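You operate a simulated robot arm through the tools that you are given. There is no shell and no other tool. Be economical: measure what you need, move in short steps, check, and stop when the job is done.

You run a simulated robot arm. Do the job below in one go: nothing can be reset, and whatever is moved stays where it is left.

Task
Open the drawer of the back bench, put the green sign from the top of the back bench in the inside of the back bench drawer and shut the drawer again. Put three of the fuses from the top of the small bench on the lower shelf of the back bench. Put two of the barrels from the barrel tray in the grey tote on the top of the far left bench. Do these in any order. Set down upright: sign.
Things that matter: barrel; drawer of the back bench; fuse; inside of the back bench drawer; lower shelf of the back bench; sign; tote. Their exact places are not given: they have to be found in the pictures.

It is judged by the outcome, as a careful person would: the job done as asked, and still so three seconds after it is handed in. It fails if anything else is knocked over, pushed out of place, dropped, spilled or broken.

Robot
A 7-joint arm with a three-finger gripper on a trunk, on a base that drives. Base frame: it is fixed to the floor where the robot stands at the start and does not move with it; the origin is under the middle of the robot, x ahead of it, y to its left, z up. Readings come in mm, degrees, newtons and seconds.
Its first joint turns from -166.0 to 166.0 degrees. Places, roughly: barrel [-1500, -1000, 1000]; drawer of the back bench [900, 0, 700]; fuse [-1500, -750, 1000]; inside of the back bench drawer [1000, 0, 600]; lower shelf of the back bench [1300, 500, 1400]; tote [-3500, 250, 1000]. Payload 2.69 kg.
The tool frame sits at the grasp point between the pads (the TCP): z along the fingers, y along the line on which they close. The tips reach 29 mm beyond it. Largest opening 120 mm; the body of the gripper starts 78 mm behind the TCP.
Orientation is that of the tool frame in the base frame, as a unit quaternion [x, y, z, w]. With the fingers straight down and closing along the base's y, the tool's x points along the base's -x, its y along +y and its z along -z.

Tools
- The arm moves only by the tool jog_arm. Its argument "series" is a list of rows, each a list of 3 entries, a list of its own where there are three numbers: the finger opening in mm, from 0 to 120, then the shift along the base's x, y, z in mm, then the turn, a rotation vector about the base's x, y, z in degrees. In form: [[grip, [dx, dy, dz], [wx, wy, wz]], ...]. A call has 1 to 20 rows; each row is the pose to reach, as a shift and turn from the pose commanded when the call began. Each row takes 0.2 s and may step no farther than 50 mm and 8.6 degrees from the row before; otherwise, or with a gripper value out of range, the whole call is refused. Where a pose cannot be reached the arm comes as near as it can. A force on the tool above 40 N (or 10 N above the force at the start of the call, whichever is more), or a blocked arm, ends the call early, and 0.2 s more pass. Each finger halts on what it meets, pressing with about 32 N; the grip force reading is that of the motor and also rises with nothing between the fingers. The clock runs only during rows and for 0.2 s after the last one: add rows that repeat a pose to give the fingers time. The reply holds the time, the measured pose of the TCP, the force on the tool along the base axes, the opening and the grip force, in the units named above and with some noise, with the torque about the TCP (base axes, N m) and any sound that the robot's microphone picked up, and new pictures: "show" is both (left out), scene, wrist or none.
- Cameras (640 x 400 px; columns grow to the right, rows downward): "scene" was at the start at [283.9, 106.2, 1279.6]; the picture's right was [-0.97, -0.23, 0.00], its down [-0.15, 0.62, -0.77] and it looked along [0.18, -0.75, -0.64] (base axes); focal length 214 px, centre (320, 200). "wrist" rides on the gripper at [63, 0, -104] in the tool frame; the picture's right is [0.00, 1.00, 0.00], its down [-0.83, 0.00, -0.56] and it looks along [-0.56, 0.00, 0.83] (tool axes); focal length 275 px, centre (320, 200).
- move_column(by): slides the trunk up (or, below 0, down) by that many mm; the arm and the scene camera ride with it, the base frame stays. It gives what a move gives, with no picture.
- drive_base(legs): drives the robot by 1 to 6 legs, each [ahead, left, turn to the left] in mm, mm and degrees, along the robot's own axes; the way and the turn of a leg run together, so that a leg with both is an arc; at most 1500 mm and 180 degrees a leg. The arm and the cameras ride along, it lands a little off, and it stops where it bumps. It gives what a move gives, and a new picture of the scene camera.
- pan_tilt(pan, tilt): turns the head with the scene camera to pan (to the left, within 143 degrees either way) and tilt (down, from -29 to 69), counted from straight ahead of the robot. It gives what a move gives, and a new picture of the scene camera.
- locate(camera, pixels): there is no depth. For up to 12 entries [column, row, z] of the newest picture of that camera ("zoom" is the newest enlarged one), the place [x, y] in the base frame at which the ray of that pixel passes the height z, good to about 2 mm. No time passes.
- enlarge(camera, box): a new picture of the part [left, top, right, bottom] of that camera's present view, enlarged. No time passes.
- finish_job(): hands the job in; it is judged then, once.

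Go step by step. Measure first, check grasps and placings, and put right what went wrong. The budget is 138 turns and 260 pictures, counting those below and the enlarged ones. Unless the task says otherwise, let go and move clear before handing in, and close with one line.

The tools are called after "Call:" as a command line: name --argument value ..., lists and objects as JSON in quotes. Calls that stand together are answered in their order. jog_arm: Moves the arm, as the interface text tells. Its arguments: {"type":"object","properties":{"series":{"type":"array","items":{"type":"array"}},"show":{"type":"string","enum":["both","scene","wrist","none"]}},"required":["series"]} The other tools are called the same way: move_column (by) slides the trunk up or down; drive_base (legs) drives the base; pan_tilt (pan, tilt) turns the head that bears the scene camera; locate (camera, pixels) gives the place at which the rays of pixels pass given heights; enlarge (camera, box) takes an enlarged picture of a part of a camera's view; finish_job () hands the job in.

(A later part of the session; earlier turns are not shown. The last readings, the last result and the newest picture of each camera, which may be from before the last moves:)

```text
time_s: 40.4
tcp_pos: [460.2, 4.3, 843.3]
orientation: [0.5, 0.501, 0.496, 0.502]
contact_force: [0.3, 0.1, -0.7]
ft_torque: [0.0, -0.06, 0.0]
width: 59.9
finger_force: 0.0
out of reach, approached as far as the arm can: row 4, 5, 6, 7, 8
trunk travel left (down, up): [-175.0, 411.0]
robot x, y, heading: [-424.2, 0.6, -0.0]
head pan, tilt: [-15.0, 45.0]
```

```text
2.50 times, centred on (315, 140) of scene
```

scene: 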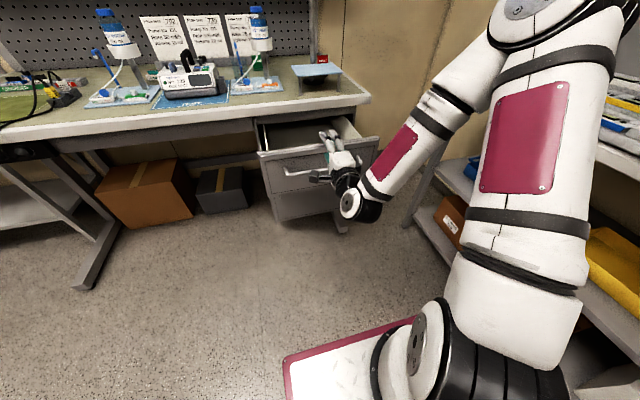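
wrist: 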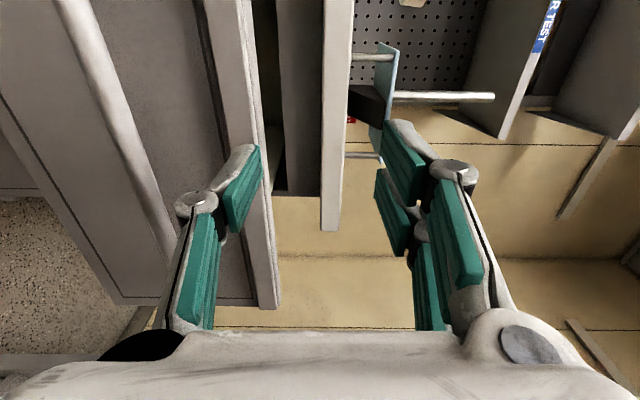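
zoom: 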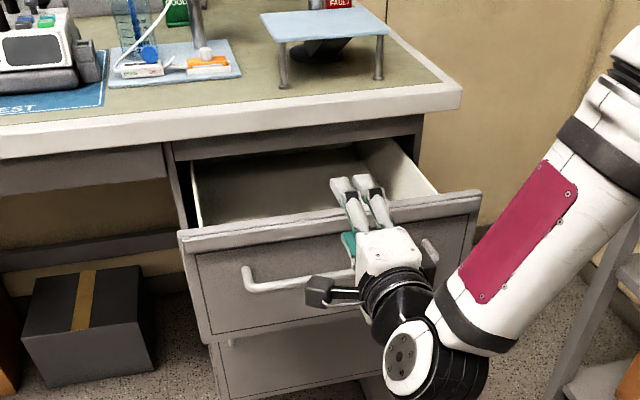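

Drawer stays open. I back off, raise the trunk, and roll the gripper back to horizontal closing, pitched ~50° for the sign.

Call:
drive_base --legs '[[-150, 0, 0]]'

Call:
move_column --by 250

Call:
jog_arm --series '[[60, [0, 0, 0], [-8, 0, 0]], [60, [0, 0, 0], [-16, 0, 0]], [60, [0, 0, 0], [-24, 0, 0]], [60, [0, 0, 0], [-32, 0, 0]], [60, [0, 0, 0], [-40, 0, 0]], [60, [0, 0, 0], [-48, 0, 0]], [60, [0, 0, 0], [-56, 0, 0]], [60, [0, 0, 0], [-64, 0, 0]], [60, [0, 0, 0], [-72, 0, 0]], [60, [0, 0, 0], [-80, 0, 0]], [60, [0, 0, 0], [-88, 0, 0]], [60, [0, 0, 0], [-90, 0, 0]]]' --show "scene"

Call:
jog_arm --series '[[60, [0, 0, 10], [0, 8, 0]], [60, [0, 0, 20], [0, 16, 0]], [60, [0, 0, 30], [0, 24, 0]], [60, [0, 0, 40], [0, 32, 0]], [60, [0, 0, 50], [0, 40, 0]], [60, [0, 0, 50], [0, 40, 0]]]'

```text
time_s: 41.8
tcp_pos: [306.3, 3.9, 843.2]
orientation: [0.499, 0.502, 0.497, 0.502]
contact_force: [-0.9, 0.2, 0.7]
ft_torque: [0.02, 0.01, -0.01]
width: 60.1
finger_force: 0.0
trunk travel left (down, up): [-175.0, 411.0]
robot x, y, heading: [-576.3, 2.3, 0.1]
head pan, tilt: [-15.0, 45.0]
```

scene: 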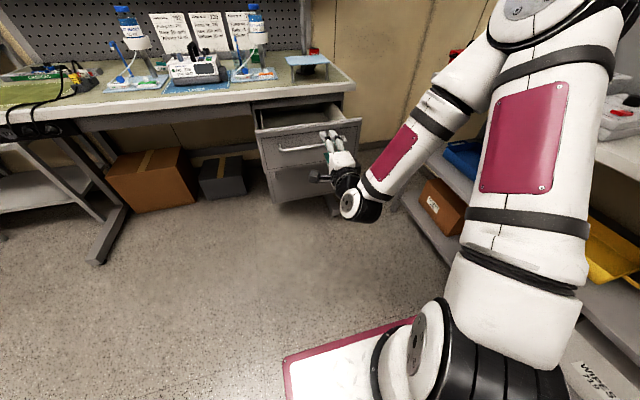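

```text
time_s: 44.3
tcp_pos: [306.1, 4.3, 1093.0]
orientation: [0.5, 0.501, 0.497, 0.502]
contact_force: [0.3, 0.2, -0.1]
ft_torque: [-0.01, -0.01, 0.02]
width: 60.1
finger_force: 0.0
trunk travel left (down, up): [-425.0, 161.0]
robot x, y, heading: [-576.0, -3.7, 0.1]
head pan, tilt: [-15.0, 45.0]
```

```text
time_s: 46.9
tcp_pos: [306.4, 5.2, 1093.2]
orientation: [-0.002, 0.705, -0.005, 0.709]
contact_force: [0.2, -0.9, -0.3]
ft_torque: [-0.03, 0.01, 0.02]
width: 60.2
finger_force: 0.0
trunk travel left (down, up): [-425.0, 161.0]
robot x, y, heading: [-577.3, 2.1, 0.1]
head pan, tilt: [-15.0, 45.0]
```

scene: 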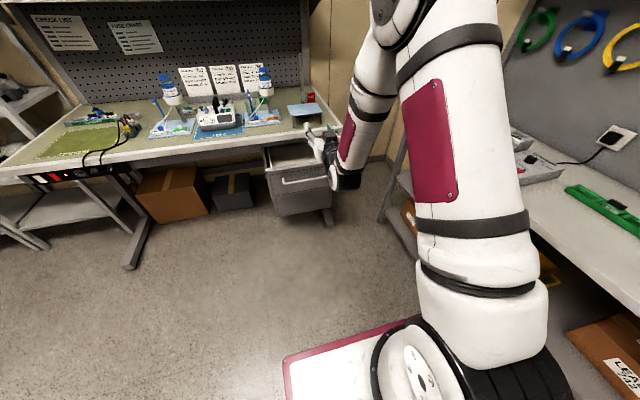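

```text
time_s: 48.3
tcp_pos: [305.7, 3.9, 1143.7]
orientation: [-0.002, 0.905, -0.003, 0.424]
contact_force: [-0.9, -0.2, 0.9]
ft_torque: [-0.02, -0.03, -0.01]
width: 60.0
finger_force: 0.0
trunk travel left (down, up): [-425.0, 161.0]
robot x, y, heading: [-573.5, -0.1, -0.1]
head pan, tilt: [-15.0, 45.0]
```

scene: 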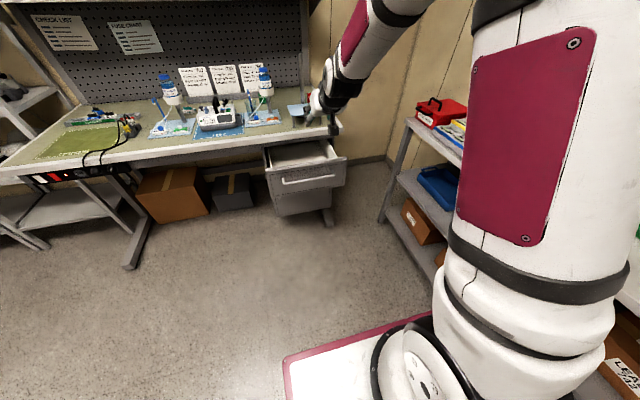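
wrist: 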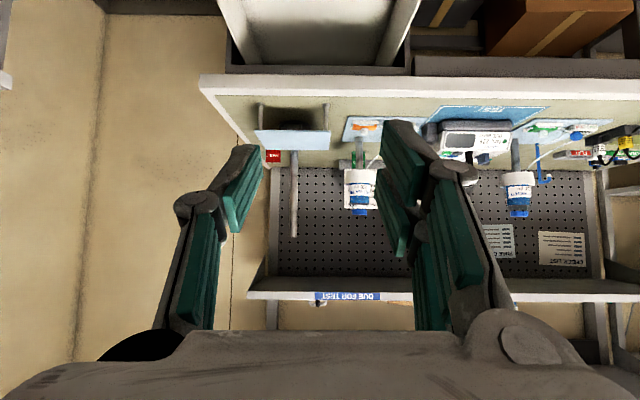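

Good view; now retract the arm toward the robot (rel ~660) before driving in.

Call:
jog_arm --series '[[60, [-40, 0, 0], [0, 0, 0]], [60, [-80, 0, 0], [0, 0, 0]], [60, [-120, 0, 0], [0, 0, 0]], [60, [-160, 0, 0], [0, 0, 0]], [60, [-190, -10, 0], [0, 0, 0]], [60, [-220, -20, 0], [0, 0, 0]], [60, [-220, -20, 0], [0, 0, 0]]]' --show "scene"

```text
time_s: 49.9
tcp_pos: [93.4, -17.0, 1148.5]
orientation: [-0.003, 0.906, -0.001, 0.423]
contact_force: [0.5, -0.9, -0.1]
ft_torque: [0.0, 0.02, 0.02]
width: 60.0
finger_force: 0.0
out of reach, approached as far as the arm can: row 6, 7
trunk travel left (down, up): [-425.0, 161.0]
robot x, y, heading: [-570.5, -1.2, -0.2]
head pan, tilt: [-15.0, 45.0]
```

scene: 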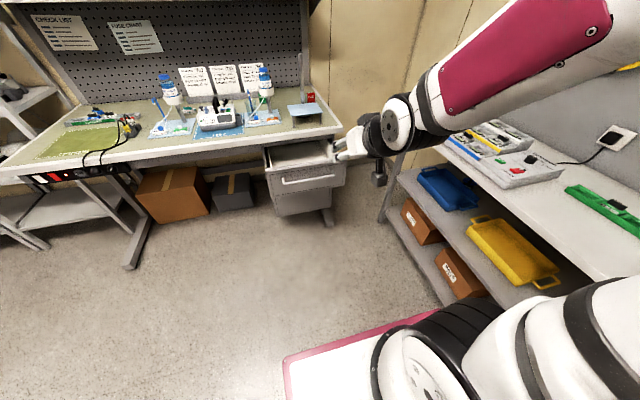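

Retracted to rel ~664. Now drive forward 700 and left 60 in two legs (drawer overhangs the platform).

Call:
drive_base --legs '[[500, 60, 0], [200, 0, 0]]'

Call:
pan_tilt --pan 20 --tilt 65

```text
time_s: 54.0
tcp_pos: [785.6, 49.8, 1148.1]
orientation: [-0.006, 0.906, 0.0, 0.423]
contact_force: [-0.1, 0.5, 0.8]
ft_torque: [0.0, 0.01, 0.0]
width: 59.7
finger_force: 0.0
trunk travel left (down, up): [-425.0, 161.0]
robot x, y, heading: [115.6, 60.2, 0.4]
head pan, tilt: [-15.0, 45.0]
```

scene: 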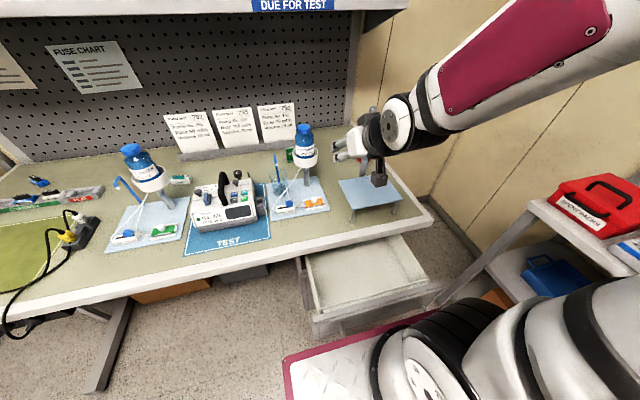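

```text
time_s: 55.1
tcp_pos: [786.2, 50.3, 1149.1]
orientation: [-0.007, 0.906, 0.0, 0.424]
contact_force: [-0.3, -0.2, 0.2]
ft_torque: [-0.02, 0.0, -0.02]
width: 59.8
finger_force: 0.0
trunk travel left (down, up): [-425.0, 161.0]
robot x, y, heading: [114.4, 62.5, 0.2]
head pan, tilt: [20.0, 65.0]
```

scene: 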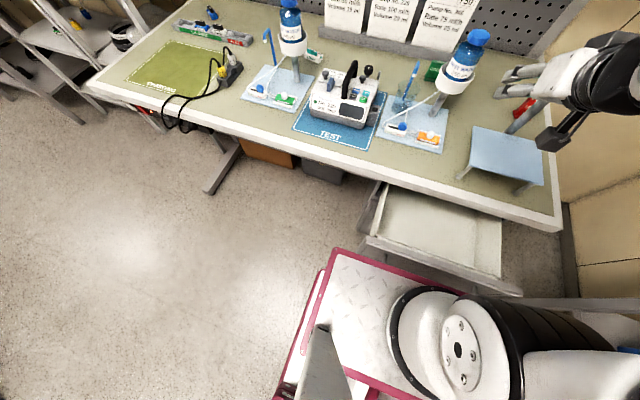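

Call:
drive_base --legs '[[95, 0, 0]]'

Call:
enlarge --camera "scene" --box '[340, 0, 640, 200]'

Call:
jog_arm --series '[[55, [0, -22, -30], [0, 0, 0]], [55, [0, -22, -50], [0, 0, 0]], [55, [0, -22, -50], [0, 0, 0]]]' --show "wrist"

```text
time_s: 56.2
tcp_pos: [880.7, 50.5, 1148.6]
orientation: [-0.006, 0.906, 0.0, 0.424]
contact_force: [-0.8, 0.3, 0.1]
ft_torque: [-0.01, 0.01, 0.0]
width: 59.8
finger_force: 0.0
trunk travel left (down, up): [-425.0, 161.0]
robot x, y, heading: [209.9, 59.3, 0.1]
head pan, tilt: [20.0, 65.0]
```

scene: 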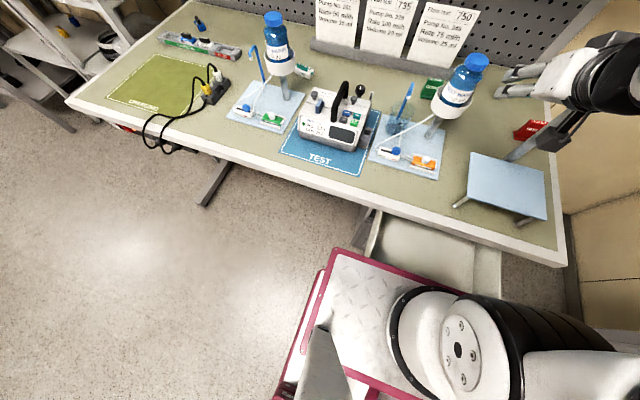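

```text
2.00 times, centred on (490, 100) of scene
```

zoom: 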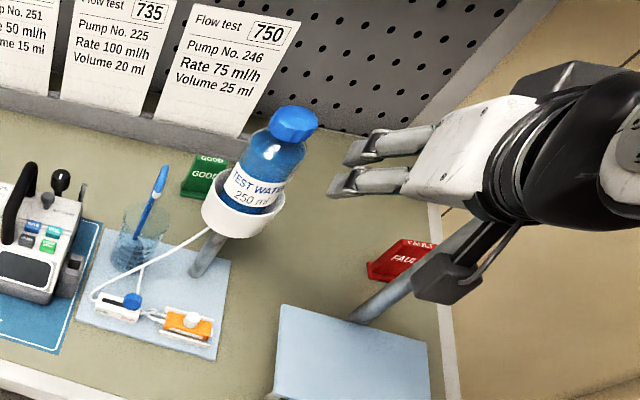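

```text
time_s: 57.0
tcp_pos: [901.0, 25.1, 1110.9]
orientation: [-0.006, 0.906, 0.0, 0.422]
contact_force: [0.9, 0.1, -0.1]
ft_torque: [0.01, -0.03, 0.02]
width: 54.8
finger_force: 0.1
out of reach, approached as far as the arm can: row 1, 2, 3
trunk travel left (down, up): [-425.0, 161.0]
robot x, y, heading: [206.5, 63.2, 0.1]
head pan, tilt: [20.0, 65.0]
```

wrist: 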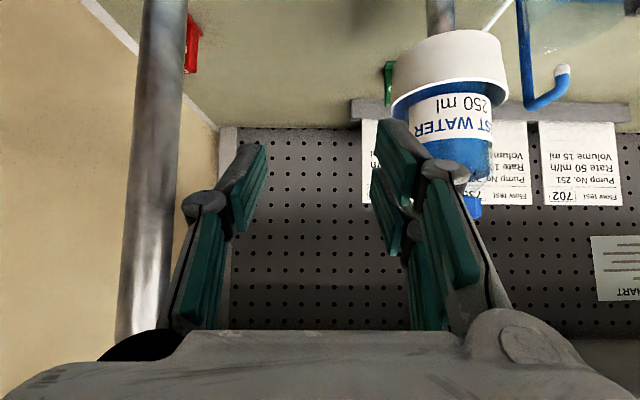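

Call:
locate --camera "wrist" --pixels '[[163, 20, 950], [163, 20, 920], [133, 20, 950], [186, 20, 920], [388, 80, 1020], [392, 95, 1040], [388, 100, 900], [507, 70, 1040]]'

Call:
enlarge --camera "scene" --box '[390, 20, 590, 145]'

Call:
locate --camera "scene" --pixels '[[420, 97, 890], [437, 100, 890], [428, 79, 950], [445, 81, 950], [512, 158, 890], [432, 134, 890], [355, 48, 900], [452, 78, 930]]'

```text
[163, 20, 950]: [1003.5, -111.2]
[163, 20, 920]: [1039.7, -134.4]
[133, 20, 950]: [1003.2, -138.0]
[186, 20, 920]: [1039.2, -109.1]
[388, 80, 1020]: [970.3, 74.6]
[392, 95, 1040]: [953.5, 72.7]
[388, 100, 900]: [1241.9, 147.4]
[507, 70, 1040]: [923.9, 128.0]
```

```text
3.20 times, centred on (490, 82) of scene
```

zoom: 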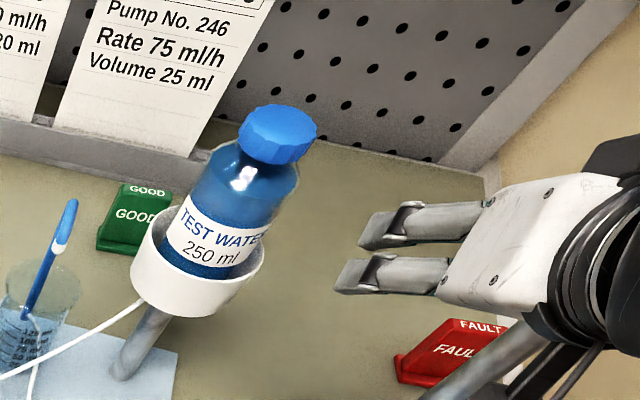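

```text
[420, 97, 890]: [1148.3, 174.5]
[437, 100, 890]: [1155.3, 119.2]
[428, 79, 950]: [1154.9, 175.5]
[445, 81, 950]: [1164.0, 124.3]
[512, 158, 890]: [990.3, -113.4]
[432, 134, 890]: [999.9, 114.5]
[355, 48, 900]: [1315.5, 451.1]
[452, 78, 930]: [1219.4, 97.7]
```

Post at y≈-80, bottle ring left edge y≈73, sign centre ≈(1157,145). I advance through the gap at y≈20 with the pitched tool.

Call:
jog_arm --series '[[55, [40, -7, -5], [0, 0, 0]], [55, [80, -7, -10], [0, 0, 0]], [55, [120, -7, -15], [0, 0, 0]], [55, [160, -7, -20], [0, 0, 0]], [55, [160, -7, -20], [0, 0, 0]]]'

```text
time_s: 58.2
tcp_pos: [1062.8, 17.5, 1089.8]
orientation: [-0.008, 0.906, 0.001, 0.423]
contact_force: [-0.5, 0.6, -0.2]
ft_torque: [-0.02, 0.02, -0.01]
width: 54.6
finger_force: 0.2
trunk travel left (down, up): [-425.0, 161.0]
robot x, y, heading: [205.9, 64.1, 0.4]
head pan, tilt: [20.0, 65.0]
```

scene: 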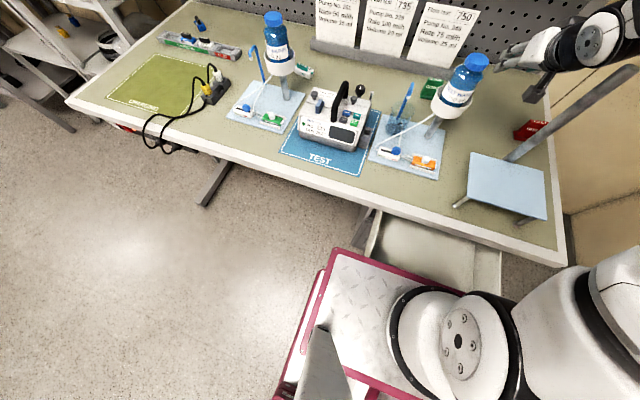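
wrist: 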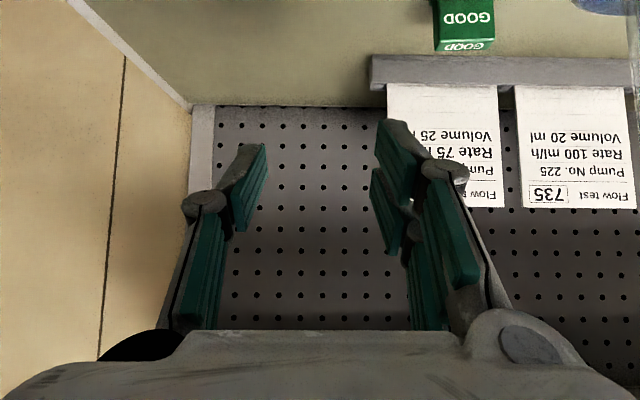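

Clear of the stand; the sign top is visible at (465,20). I go on and swing the tool down to vertical behind the bottle.

Call:
jog_arm --series '[[55, [48, 0, 0], [0, 0, 0]], [55, [95, 0, 0], [0, 0, 0]], [55, [103, 0, -20], [0, 7.5, 0]], [55, [110, 0, -42], [0, 15, 0]], [55, [110, 0, -57], [0, 22.5, 0]], [55, [107, 0, -70], [0, 30, 0]], [55, [103, 0, -77], [0, 37, 0]], [55, [97, 0, -82], [0, 44, 0]], [55, [95, 0, -85], [0, 50, 0]], [55, [95, 0, -85], [0, 50, 0]]]'

```text
time_s: 60.4
tcp_pos: [1156.5, 16.2, 1005.7]
orientation: [-0.006, 1.0, 0.003, -0.001]
contact_force: [0.1, -0.4, -0.3]
ft_torque: [0.01, 0.02, -0.01]
width: 54.8
finger_force: 0.1
trunk travel left (down, up): [-425.0, 161.0]
robot x, y, heading: [209.1, 64.1, 0.5]
head pan, tilt: [20.0, 65.0]
```

scene: 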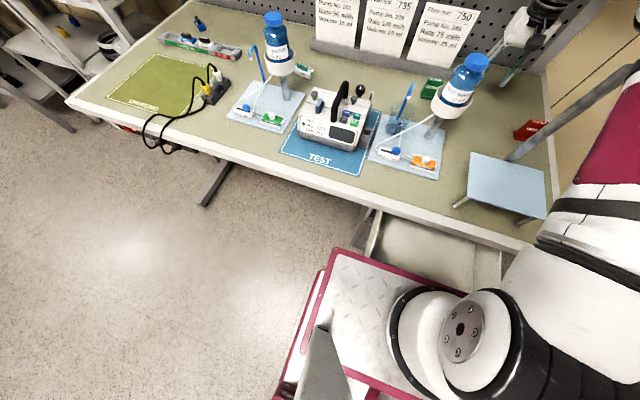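
wrist: 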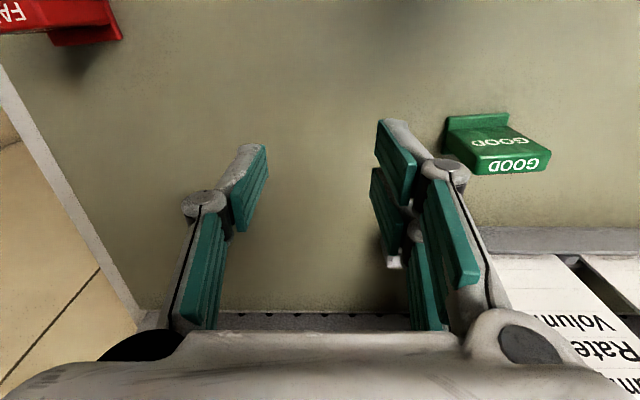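

Call:
locate --camera "wrist" --pixels '[[474, 157, 950], [548, 150, 950], [550, 168, 950], [480, 175, 950], [445, 119, 890], [507, 113, 890], [447, 148, 890], [445, 119, 900], [507, 113, 900]]'

Call:
enlarge --camera "wrist" --box '[420, 90, 580, 190]'

```text
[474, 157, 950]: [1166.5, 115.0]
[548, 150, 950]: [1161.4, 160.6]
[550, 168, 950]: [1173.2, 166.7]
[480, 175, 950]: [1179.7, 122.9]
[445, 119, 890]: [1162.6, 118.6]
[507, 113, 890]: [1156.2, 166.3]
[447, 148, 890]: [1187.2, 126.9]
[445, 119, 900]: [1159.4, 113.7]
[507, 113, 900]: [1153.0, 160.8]
```

```text
4.00 times, centred on (500, 140) of wrist
```

zoom: 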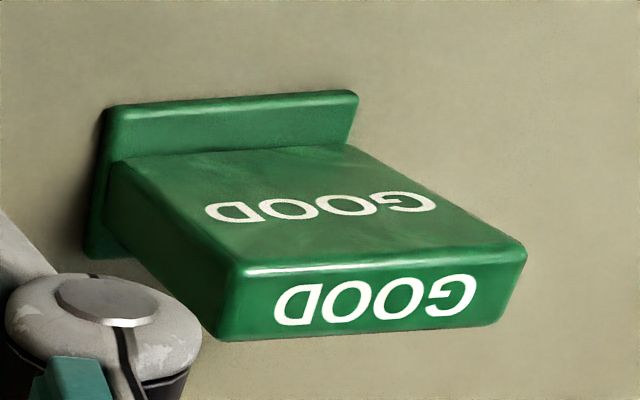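

The sign is at about (1170,141), turned ~7°, 47 mm wide. I slide over it at safe height and look.

Call:
jog_arm --series '[[90, [4, 40, 0], [0, 0, 2]], [90, [8, 80, 0], [0, 0, 4]], [90, [14, 125, 0], [0, 0, 7]], [90, [14, 125, 0], [0, 0, 7]]]' --show "wrist"

```text
time_s: 61.4
tcp_pos: [1172.0, 142.6, 1005.0]
orientation: [-0.068, 0.998, 0.003, 0.001]
contact_force: [-0.8, -0.4, -0.2]
ft_torque: [-0.05, 0.0, -0.01]
width: 90.0
finger_force: 0.0
trunk travel left (down, up): [-425.0, 161.0]
robot x, y, heading: [211.2, 64.4, 0.2]
head pan, tilt: [20.0, 65.0]
```

wrist: 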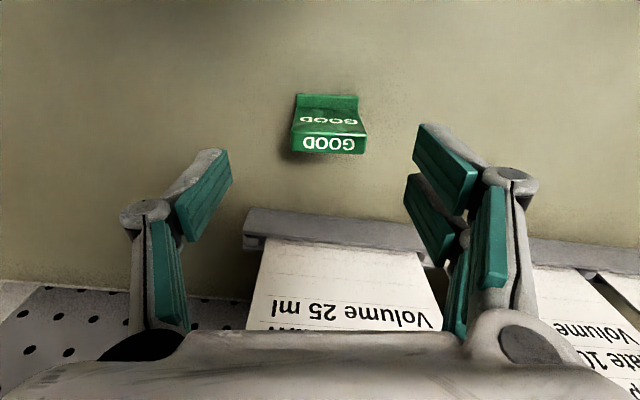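

Call:
locate --camera "wrist" --pixels '[[292, 134, 950], [367, 138, 950], [364, 153, 950], [290, 150, 950], [297, 95, 890], [357, 97, 890]]'

```text
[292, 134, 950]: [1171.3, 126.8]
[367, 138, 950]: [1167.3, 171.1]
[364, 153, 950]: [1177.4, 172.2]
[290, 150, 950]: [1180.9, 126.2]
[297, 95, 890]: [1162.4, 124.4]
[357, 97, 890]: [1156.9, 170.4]
```

Call:
jog_arm --series '[[90, [1, 6, -25], [0, 0, -1]], [90, [1, 6, -50], [0, 0, -1]], [90, [1, 6, -68], [0, 0, -1]], [90, [1, 6, -68], [0, 0, -1]]]' --show "wrist"

Call:
jog_arm --series '[[40, [0, 0, 0], [0, 0, 0]], [40, [0, 0, 0], [0, 0, 0]], [30, [0, 0, 0], [0, 0, 0]], [30, [0, 0, 0], [0, 0, 0]]]' --show "wrist"

```text
time_s: 62.4
tcp_pos: [1172.1, 148.0, 936.4]
orientation: [-0.058, 0.998, 0.001, 0.001]
contact_force: [0.6, -0.4, -0.7]
ft_torque: [-0.02, -0.01, 0.06]
width: 90.0
finger_force: 0.0
trunk travel left (down, up): [-425.0, 161.0]
robot x, y, heading: [210.6, 66.4, 0.4]
head pan, tilt: [20.0, 65.0]
```

wrist: 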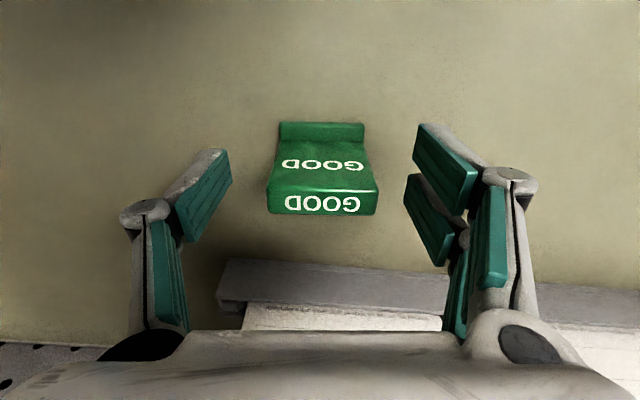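

```text
time_s: 63.4
tcp_pos: [1171.0, 147.7, 936.5]
orientation: [-0.059, 0.998, 0.002, 0.001]
contact_force: [-0.3, -0.4, 0.2]
ft_torque: [-0.01, -0.03, 0.04]
width: 48.8
finger_force: 32.3
trunk travel left (down, up): [-425.0, 161.0]
robot x, y, heading: [212.1, 62.8, 0.4]
head pan, tilt: [20.0, 65.0]
```

wrist: 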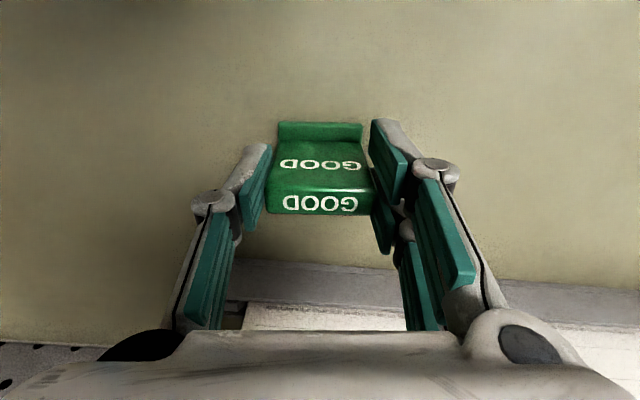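

Sign gripped (48.8 mm, 32 N). I lift, slide back to y≈17 and swing back out by the same path.

Call:
jog_arm --series '[[30, [0, 0, 30], [0, 0, 0]], [30, [0, 0, 65], [0, 0, 0]], [30, [-4, -45, 68], [0, 0, -2]], [30, [-8, -90, 68], [0, 0, -4]], [30, [-13, -131, 68], [0, 0, -6]], [30, [-13, -131, 68], [0, 0, -6]]]' --show "wrist"

Call:
jog_arm --series '[[30, [2, 0, 3], [0, -6, 0]], [30, [8, 0, 8], [0, -13, 0]], [30, [12, 0, 15], [0, -20, 0]], [30, [15, 0, 28], [0, -27.5, 0]], [30, [15, 0, 43], [0, -35, 0]], [30, [8, 0, 65], [0, -42.5, 0]], [30, [0, 0, 85], [0, -50, 0]], [30, [-45, 0, 86], [0, -50, 0]], [30, [-90, 0, 88], [0, -50, 0]], [30, [-135, 0, 92], [0, -50, 0]], [30, [-180, 0, 96], [0, -50, 0]], [30, [-225, 0, 100], [0, -50, 0]], [30, [-255, 5, 105], [0, -50, 0]], [30, [-255, 5, 105], [0, -50, 0]]]'

```text
time_s: 64.8
tcp_pos: [1160.2, 17.0, 1006.8]
orientation: [-0.006, 1.0, 0.002, 0.001]
contact_force: [-1.2, -0.2, -0.6]
ft_torque: [0.01, 0.01, 0.03]
width: 48.7
finger_force: 32.1
trunk travel left (down, up): [-425.0, 161.0]
robot x, y, heading: [210.3, 64.0, 0.1]
head pan, tilt: [20.0, 65.0]
```

wrist: 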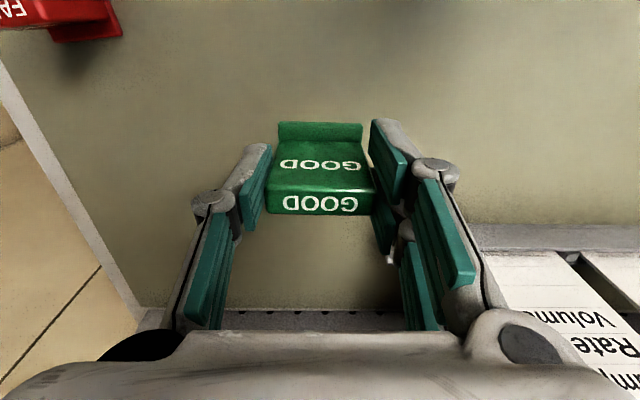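

```text
time_s: 67.8
tcp_pos: [902.3, 23.3, 1111.0]
orientation: [-0.008, 0.906, 0.001, 0.423]
contact_force: [0.1, 0.0, -1.0]
ft_torque: [0.0, 0.02, 0.03]
width: 48.8
finger_force: 31.7
trunk travel left (down, up): [-425.0, 161.0]
robot x, y, heading: [210.6, 60.4, 0.4]
head pan, tilt: [20.0, 65.0]
```

scene: 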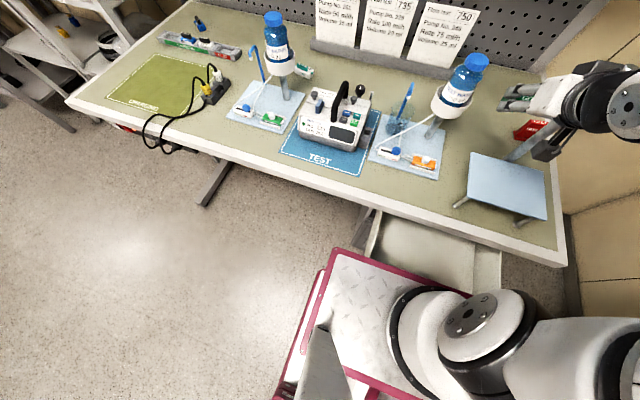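
wrist: 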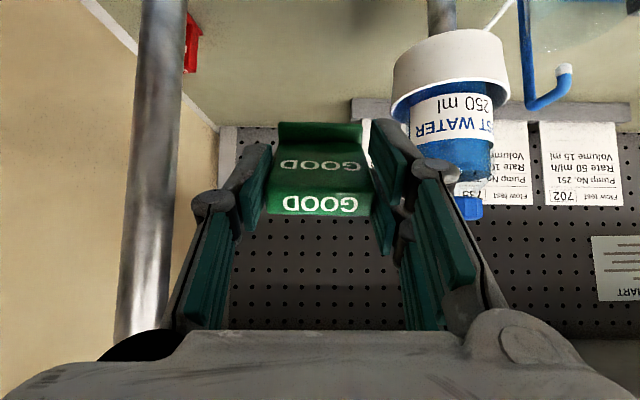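

Sign is out. I drive back 350 mm, set the tool vertical, and look into the drawer.

Call:
drive_base --legs '[[-350, 0, 0]]'

Call:
jog_arm --series '[[30, [10, -3, 0], [0, 8, 0]], [30, [20, -6, 0], [0, 16, 0]], [30, [30, -9, 0], [0, 24, 0]], [30, [40, -12, 0], [0, 32, 0]], [30, [50, -15, 0], [0, 40, 0]], [30, [60, -20, 0], [0, 48, 0]], [30, [60, -20, 0], [0, 50, 0]], [30, [60, -20, 0], [0, 50, 0]]]'

```text
time_s: 70.0
tcp_pos: [554.3, 19.8, 1110.4]
orientation: [-0.005, 0.906, -0.001, 0.424]
contact_force: [0.2, 0.2, -0.9]
ft_torque: [0.01, 0.03, -0.01]
width: 48.6
finger_force: 31.9
trunk travel left (down, up): [-425.0, 161.0]
robot x, y, heading: [-140.1, 58.9, 0.2]
head pan, tilt: [20.0, 65.0]
```

scene: 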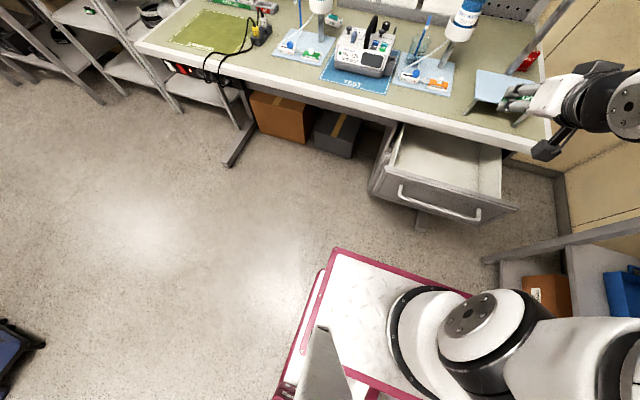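

```text
time_s: 71.8
tcp_pos: [614.7, 0.5, 1109.4]
orientation: [-0.004, 1.0, 0.002, -0.001]
contact_force: [0.3, 0.2, -1.1]
ft_torque: [0.02, -0.01, 0.04]
width: 48.3
finger_force: 32.3
out of reach, approached as far as the arm can: row 1, 2, 3
trunk travel left (down, up): [-425.0, 161.0]
robot x, y, heading: [-138.5, 59.4, 0.5]
head pan, tilt: [20.0, 65.0]
```

scene: 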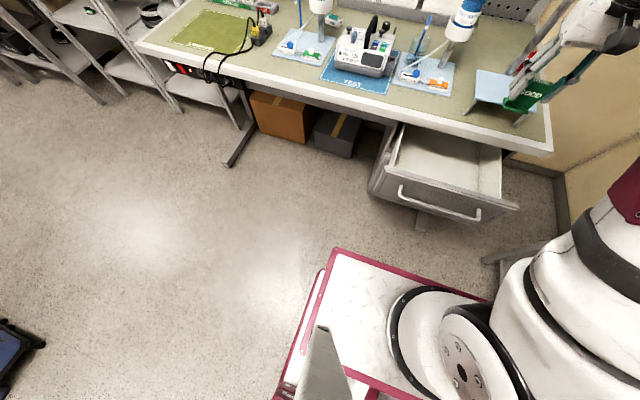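
wrist: 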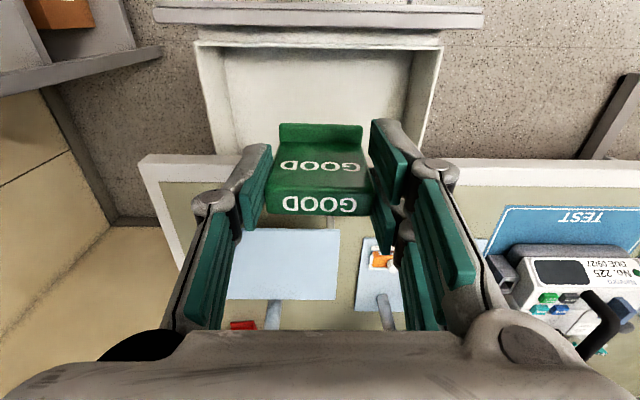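

Call:
enlarge --camera "wrist" --box '[140, 0, 500, 225]'

Call:
enlarge --camera "scene" --box '[350, 100, 540, 230]'

```text
1.78 times, centred on (320, 112) of wrist
```

zoom: 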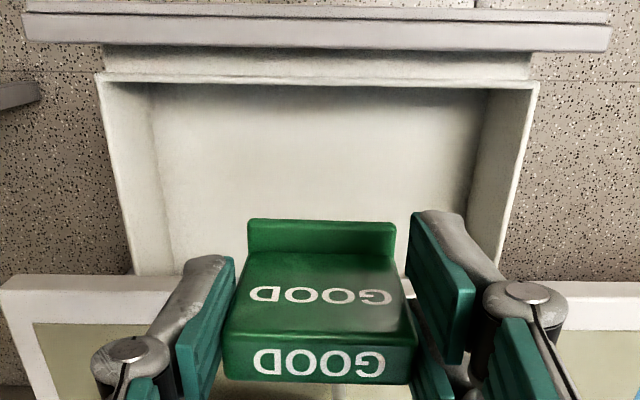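

```text
3.08 times, centred on (445, 165) of scene
```

zoom: 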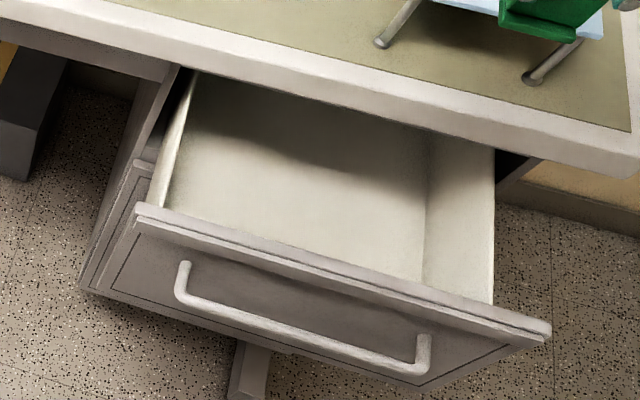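

Call:
locate --camera "wrist" --pixels '[[199, 44, 820], [199, 44, 790], [199, 44, 760], [439, 46, 790], [225, 48, 750], [225, 48, 700], [225, 48, 650], [414, 50, 700], [414, 50, 650], [320, 18, 800], [236, 150, 700], [236, 150, 650]]'

Call:
locate --camera "scene" --pixels '[[479, 163, 700], [479, 163, 650], [477, 140, 700], [477, 140, 650], [395, 166, 800], [395, 166, 770], [520, 206, 800], [520, 206, 770]]'

```text
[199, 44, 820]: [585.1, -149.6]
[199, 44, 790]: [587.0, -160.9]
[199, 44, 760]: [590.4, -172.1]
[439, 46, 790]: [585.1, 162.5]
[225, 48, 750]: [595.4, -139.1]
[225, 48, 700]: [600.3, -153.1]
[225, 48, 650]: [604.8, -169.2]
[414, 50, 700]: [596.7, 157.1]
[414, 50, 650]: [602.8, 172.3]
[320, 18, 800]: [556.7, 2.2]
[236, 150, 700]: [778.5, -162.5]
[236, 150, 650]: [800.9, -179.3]
```

```text
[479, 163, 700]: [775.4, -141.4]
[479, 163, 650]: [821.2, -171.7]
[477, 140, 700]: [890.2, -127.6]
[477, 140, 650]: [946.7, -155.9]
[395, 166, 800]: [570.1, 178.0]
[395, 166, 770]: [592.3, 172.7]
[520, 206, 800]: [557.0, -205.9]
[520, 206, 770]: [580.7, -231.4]
```

Drawer floor ≈ z 678, walls ≈ 790, interior x≈600–703 uncovered. I yaw 45° so the camera clears the drawer front, then lower.

Call:
jog_arm --series '[[30, [3, 0, 0], [0, 0, 8]], [30, [7, 0, 0], [0, 0, 16]], [30, [11, 0, 0], [0, 0, 24]], [30, [15, 0, 0], [0, 0, 32]], [30, [20, 0, 0], [0, 0, 40]], [30, [23, 0, 0], [0, 0, 45]], [30, [23, 0, 0], [0, 0, 45]]]' --show "none"

Call:
move_column --by -240

Call:
jog_arm --series '[[30, [0, 0, 0], [0, 0, 0]]]'

```text
time_s: 73.4
tcp_pos: [637.3, 2.1, 1108.9]
orientation: [-0.389, 0.921, 0.002, 0.0]
contact_force: [0.1, 0.2, -0.9]
ft_torque: [-0.03, -0.03, -0.01]
width: 48.8
finger_force: 32.2
trunk travel left (down, up): [-425.0, 161.0]
robot x, y, heading: [-140.7, 60.9, 0.1]
head pan, tilt: [20.0, 65.0]
```

```text
time_s: 75.9
tcp_pos: [637.3, 1.9, 869.9]
orientation: [-0.388, 0.922, 0.001, 0.0]
contact_force: [0.5, 0.2, -1.1]
ft_torque: [-0.03, -0.03, -0.01]
width: 48.8
finger_force: 31.7
trunk travel left (down, up): [-185.0, 401.0]
robot x, y, heading: [-140.1, 62.8, 0.1]
head pan, tilt: [20.0, 65.0]
```

```text
time_s: 76.3
tcp_pos: [639.7, 0.7, 870.2]
orientation: [-0.387, 0.922, 0.001, 0.001]
contact_force: [-0.6, -0.1, 0.3]
ft_torque: [0.01, 0.02, 0.01]
width: 48.8
finger_force: 31.7
trunk travel left (down, up): [-185.0, 401.0]
robot x, y, heading: [-138.1, 63.3, 0.3]
head pan, tilt: [20.0, 65.0]
```

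scene: 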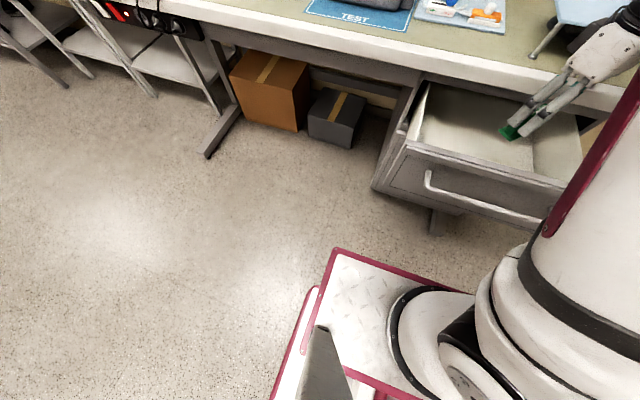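
wrist: 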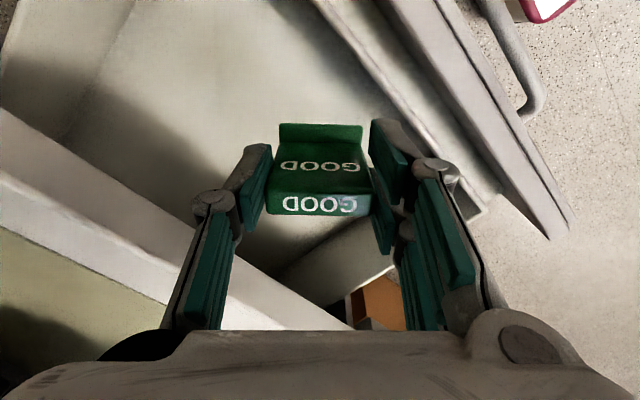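

Sign is over the drawer interior. I lower with the arm to just above the floor.

Call:
jog_arm --series '[[30, [0, 0, -40], [0, 0, 0]], [30, [0, 0, -80], [0, 0, 0]], [30, [0, 0, -110], [0, 0, 0]], [30, [0, 0, -125], [0, 0, 0]], [30, [0, 0, -125], [0, 0, 0]]]'

```text
time_s: 77.5
tcp_pos: [638.5, 0.4, 745.1]
orientation: [-0.387, 0.922, 0.002, 0.0]
contact_force: [0.8, -0.8, -0.9]
ft_torque: [0.01, 0.04, -0.03]
width: 48.7
finger_force: 31.8
trunk travel left (down, up): [-185.0, 401.0]
robot x, y, heading: [-136.1, 61.5, 0.3]
head pan, tilt: [20.0, 65.0]
```

scene: 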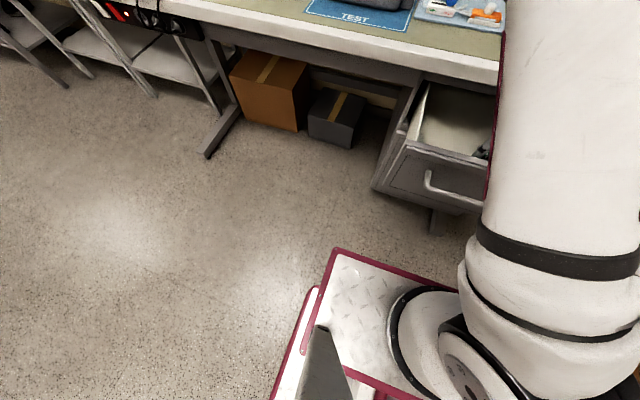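
wrist: 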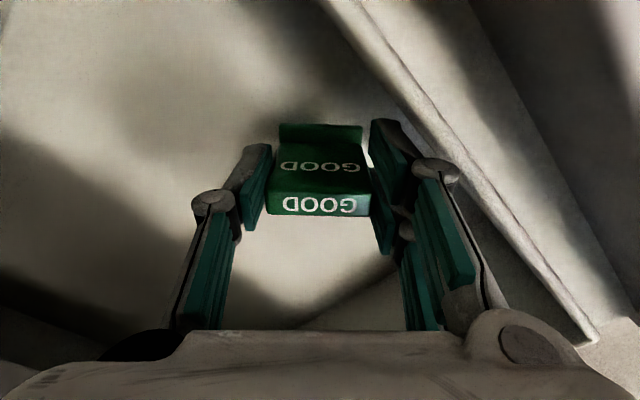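

Call:
jog_arm --series '[[30, [0, 0, -4], [0, 0, 0]], [30, [0, 0, -8], [0, 0, 0]], [30, [0, 0, -12], [0, 0, 0]], [30, [0, 0, -15], [0, 0, 0]], [30, [0, 0, -15], [0, 0, 0]]]' --show "none"

```text
time_s: 78.7
tcp_pos: [638.2, -0.3, 730.0]
orientation: [-0.388, 0.922, 0.002, 0.0]
contact_force: [-0.2, -1.2, 0.0]
ft_torque: [-0.02, -0.02, -0.02]
width: 48.3
finger_force: 32.0
trunk travel left (down, up): [-185.0, 401.0]
robot x, y, heading: [-138.2, 56.1, 0.1]
head pan, tilt: [20.0, 65.0]
```

Call:
jog_arm --series '[[30, [0, 0, -3], [0, 0, 0]], [30, [0, 0, -6], [0, 0, 0]], [30, [0, 0, -9], [0, 0, 0]], [30, [0, 0, -12], [0, 0, 0]], [30, [0, 0, -15], [0, 0, 0]], [30, [0, 0, -18], [0, 0, 0]], [30, [0, 0, -20], [0, 0, 0]]]' --show "wrist"

```text
time_s: 80.3
tcp_pos: [638.1, 1.2, 708.2]
orientation: [-0.388, 0.922, 0.002, 0.0]
contact_force: [-0.2, -0.7, 0.1]
ft_torque: [0.0, 0.02, 0.0]
width: 48.9
finger_force: 31.7
trunk travel left (down, up): [-185.0, 401.0]
robot x, y, heading: [-138.3, 63.0, 0.1]
head pan, tilt: [20.0, 65.0]
```

wrist: 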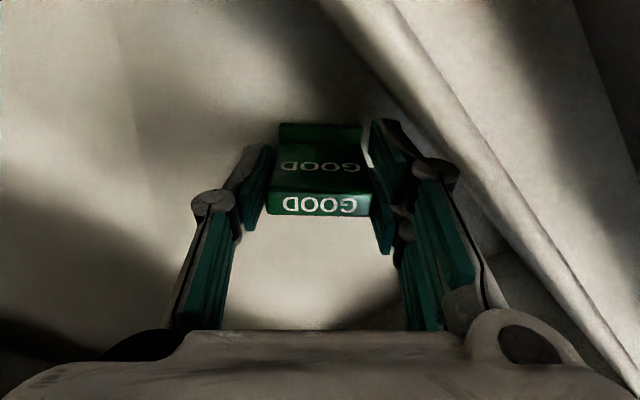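

No contact yet; the floor is lower than estimated. I continue down in small steps with a force watch.

Call:
jog_arm --series '[[30, [5, 0, -3], [0, 0, 0]], [30, [5, 0, -6], [0, 0, 0]], [30, [5, 0, -9], [0, 0, 0]], [30, [5, 0, -12], [0, 0, 0]], [30, [5, 0, -15], [0, 0, 0]], [30, [5, 0, -18], [0, 0, 0]], [30, [5, 0, -21], [0, 0, 0]], [30, [5, 0, -21], [0, 0, 0]]]' --show "wrist"

```text
time_s: 82.1
tcp_pos: [642.8, 0.1, 688.7]
orientation: [-0.387, 0.922, 0.001, 0.001]
contact_force: [4.5, -2.5, 23.4]
ft_torque: [0.03, -0.29, -0.03]
width: 48.9
finger_force: 32.4
trunk travel left (down, up): [-185.0, 401.0]
robot x, y, heading: [-138.2, 61.4, 0.2]
head pan, tilt: [20.0, 65.0]
```

wrist: 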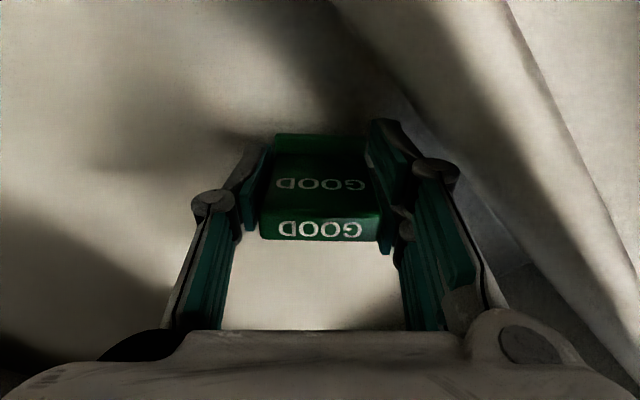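

Contact with the floor (23 N). I release gently and lift.

Call:
jog_arm --series '[[52, [0, 0, 2], [0, 0, 0]], [62, [0, 0, 2], [0, 0, 0]], [64, [0, 0, 2], [0, 0, 0]], [64, [0, 0, 30], [0, 0, 0]], [64, [0, 0, 70], [0, 0, 0]], [64, [0, 0, 110], [0, 0, 0]], [64, [0, 0, 150], [0, 0, 0]], [64, [0, 0, 190], [0, 0, 0]]]'

```text
time_s: 83.9
tcp_pos: [644.4, 1.5, 880.4]
orientation: [-0.386, 0.922, 0.001, 0.001]
contact_force: [0.2, 0.1, -0.4]
ft_torque: [0.0, 0.01, -0.02]
width: 63.9
finger_force: 0.0
trunk travel left (down, up): [-185.0, 401.0]
robot x, y, heading: [-135.6, 60.0, 0.2]
head pan, tilt: [20.0, 65.0]
```

scene: 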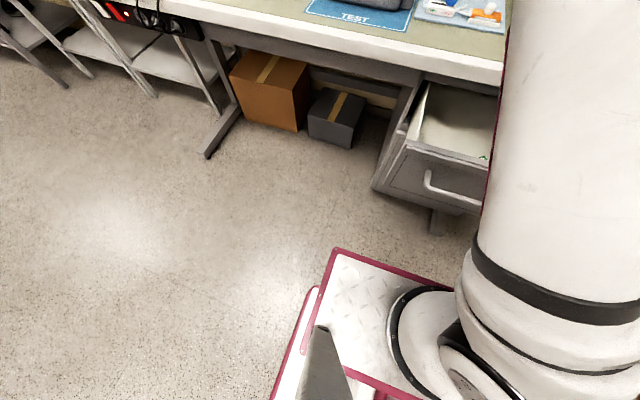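
wrist: 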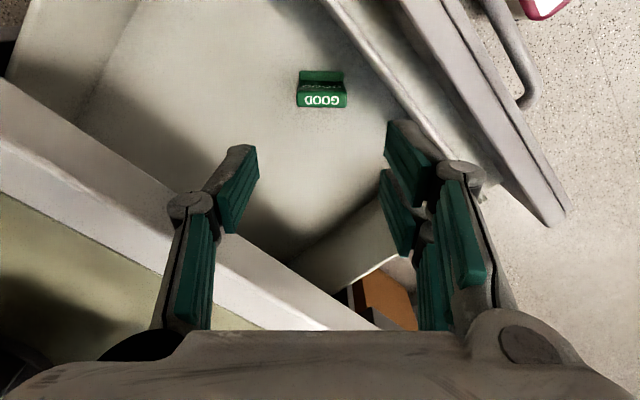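

The sign stands upright in the drawer (322,90). Now I back off 290 mm and set the tool horizontal to push the drawer shut.

Call:
drive_base --legs '[[-300, 0, 0]]'

Call:
jog_arm --series '[[60, [0, 0, 0], [0, 0, -8]], [60, [0, 0, 0], [0, 0, -16]], [60, [0, 0, 0], [0, 0, -24]], [60, [0, 0, 0], [0, 0, -32]], [60, [0, 0, 0], [0, 0, -40]], [60, [0, 0, 0], [0, 0, -45]], [60, [0, 0, 0], [0, 0, -45]]]' --show "none"

Call:
jog_arm --series '[[60, [10, 0, -10], [0, -8, 0]], [60, [20, 0, -20], [0, -16, 0]], [60, [30, 0, -30], [0, -24, 0]], [60, [40, 0, -45], [0, -32, 0]], [60, [50, 0, -60], [0, -40, 0]], [60, [60, 0, -80], [0, -48, 0]], [60, [70, 0, -100], [0, -56, 0]], [60, [80, 0, -115], [0, -64, 0]], [60, [80, 0, -130], [0, -72, 0]], [60, [80, 0, -145], [0, -80, 0]], [60, [80, 0, -145], [0, -88, 0]], [60, [80, 0, -145], [0, -90, 0]], [60, [80, 0, -145], [0, -90, 0]]]'

```text
time_s: 86.0
tcp_pos: [347.6, -0.2, 880.8]
orientation: [-0.387, 0.922, 0.002, 0.0]
contact_force: [0.0, -0.2, -0.3]
ft_torque: [0.02, -0.02, -0.01]
width: 64.0
finger_force: 0.0
trunk travel left (down, up): [-185.0, 401.0]
robot x, y, heading: [-430.3, 61.0, 0.3]
head pan, tilt: [20.0, 65.0]
```

scene: 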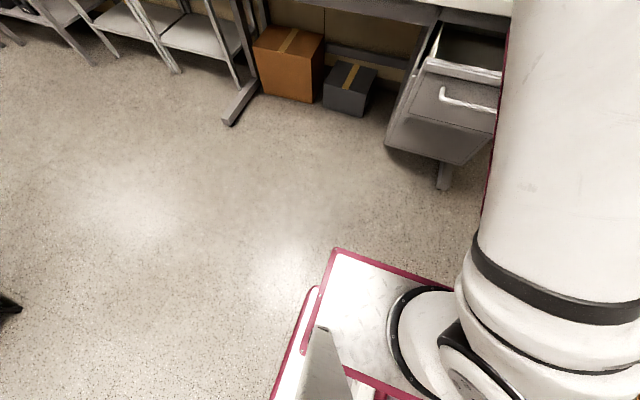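

```text
time_s: 87.6
tcp_pos: [348.1, 0.7, 879.9]
orientation: [-0.004, 1.0, 0.001, 0.001]
contact_force: [0.7, -0.1, -0.3]
ft_torque: [-0.02, 0.03, -0.02]
width: 60.1
finger_force: 0.0
trunk travel left (down, up): [-185.0, 401.0]
robot x, y, heading: [-435.5, 62.0, 0.1]
head pan, tilt: [20.0, 65.0]
```

```text
time_s: 90.4
tcp_pos: [427.8, 0.3, 735.4]
orientation: [-0.005, 0.706, -0.002, 0.708]
contact_force: [-0.8, -0.6, -0.1]
ft_torque: [0.0, 0.02, 0.01]
width: 59.7
finger_force: 0.0
trunk travel left (down, up): [-185.0, 401.0]
robot x, y, heading: [-436.4, 56.9, 0.4]
head pan, tilt: [20.0, 65.0]
```

scene: 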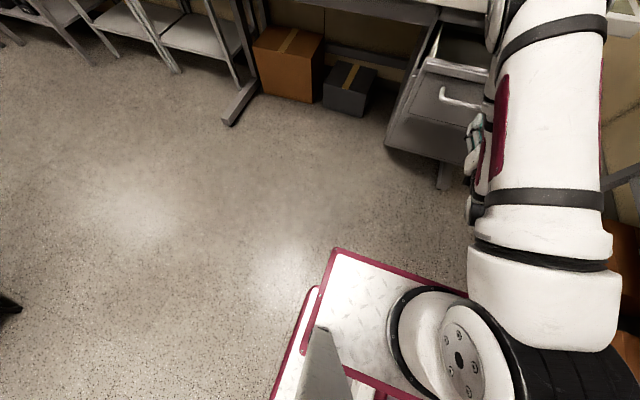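
wrist: 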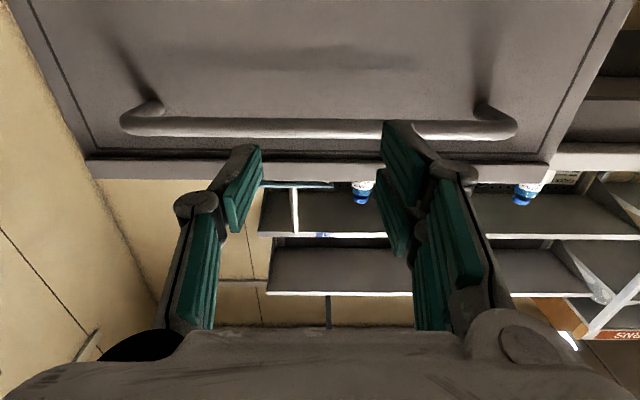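

Tips face the bar. I push forward until resistance.

Call:
jog_arm --series '[[60, [20, 0, 0], [0, 0, 0]], [60, [35, 0, 0], [0, 0, 0]], [60, [50, 0, 0], [0, 0, 0]], [60, [70, 0, 0], [0, 0, 0]], [60, [90, 0, 0], [0, 0, 0]], [60, [110, 0, 0], [0, 0, 0]], [60, [130, 0, 0], [0, 0, 0]], [60, [150, 0, 0], [0, 0, 0]], [60, [170, 0, 0], [0, 0, 0]], [60, [190, 0, 0], [0, 0, 0]], [60, [210, 0, 0], [0, 0, 0]], [60, [225, 0, 0], [0, 0, 0]], [60, [235, 0, 0], [0, 0, 0]], [60, [243, 0, 0], [0, 0, 0]], [60, [249, 0, 0], [0, 0, 0]]]'

```text
time_s: 93.6
tcp_pos: [676.2, -0.2, 734.9]
orientation: [-0.004, 0.707, -0.001, 0.708]
contact_force: [-3.5, 0.8, 1.8]
ft_torque: [-0.04, -0.07, -0.16]
width: 60.5
finger_force: 0.1
trunk travel left (down, up): [-185.0, 401.0]
robot x, y, heading: [-433.4, 57.1, 0.1]
head pan, tilt: [20.0, 65.0]
```

scene: 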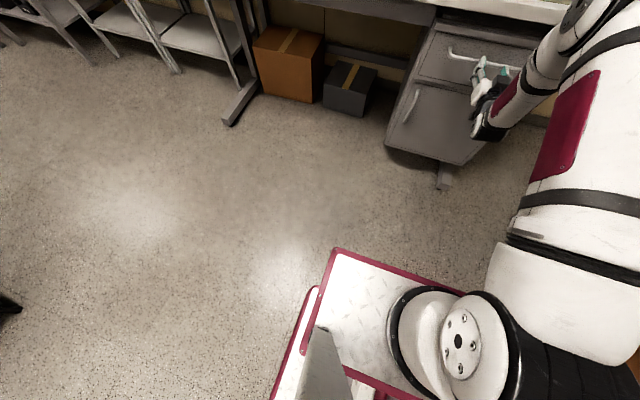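
wrist: 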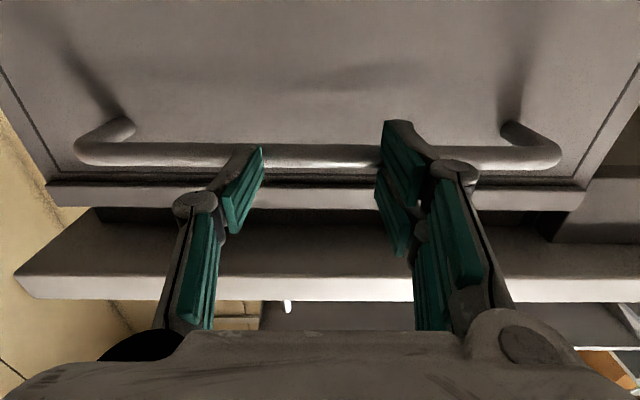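

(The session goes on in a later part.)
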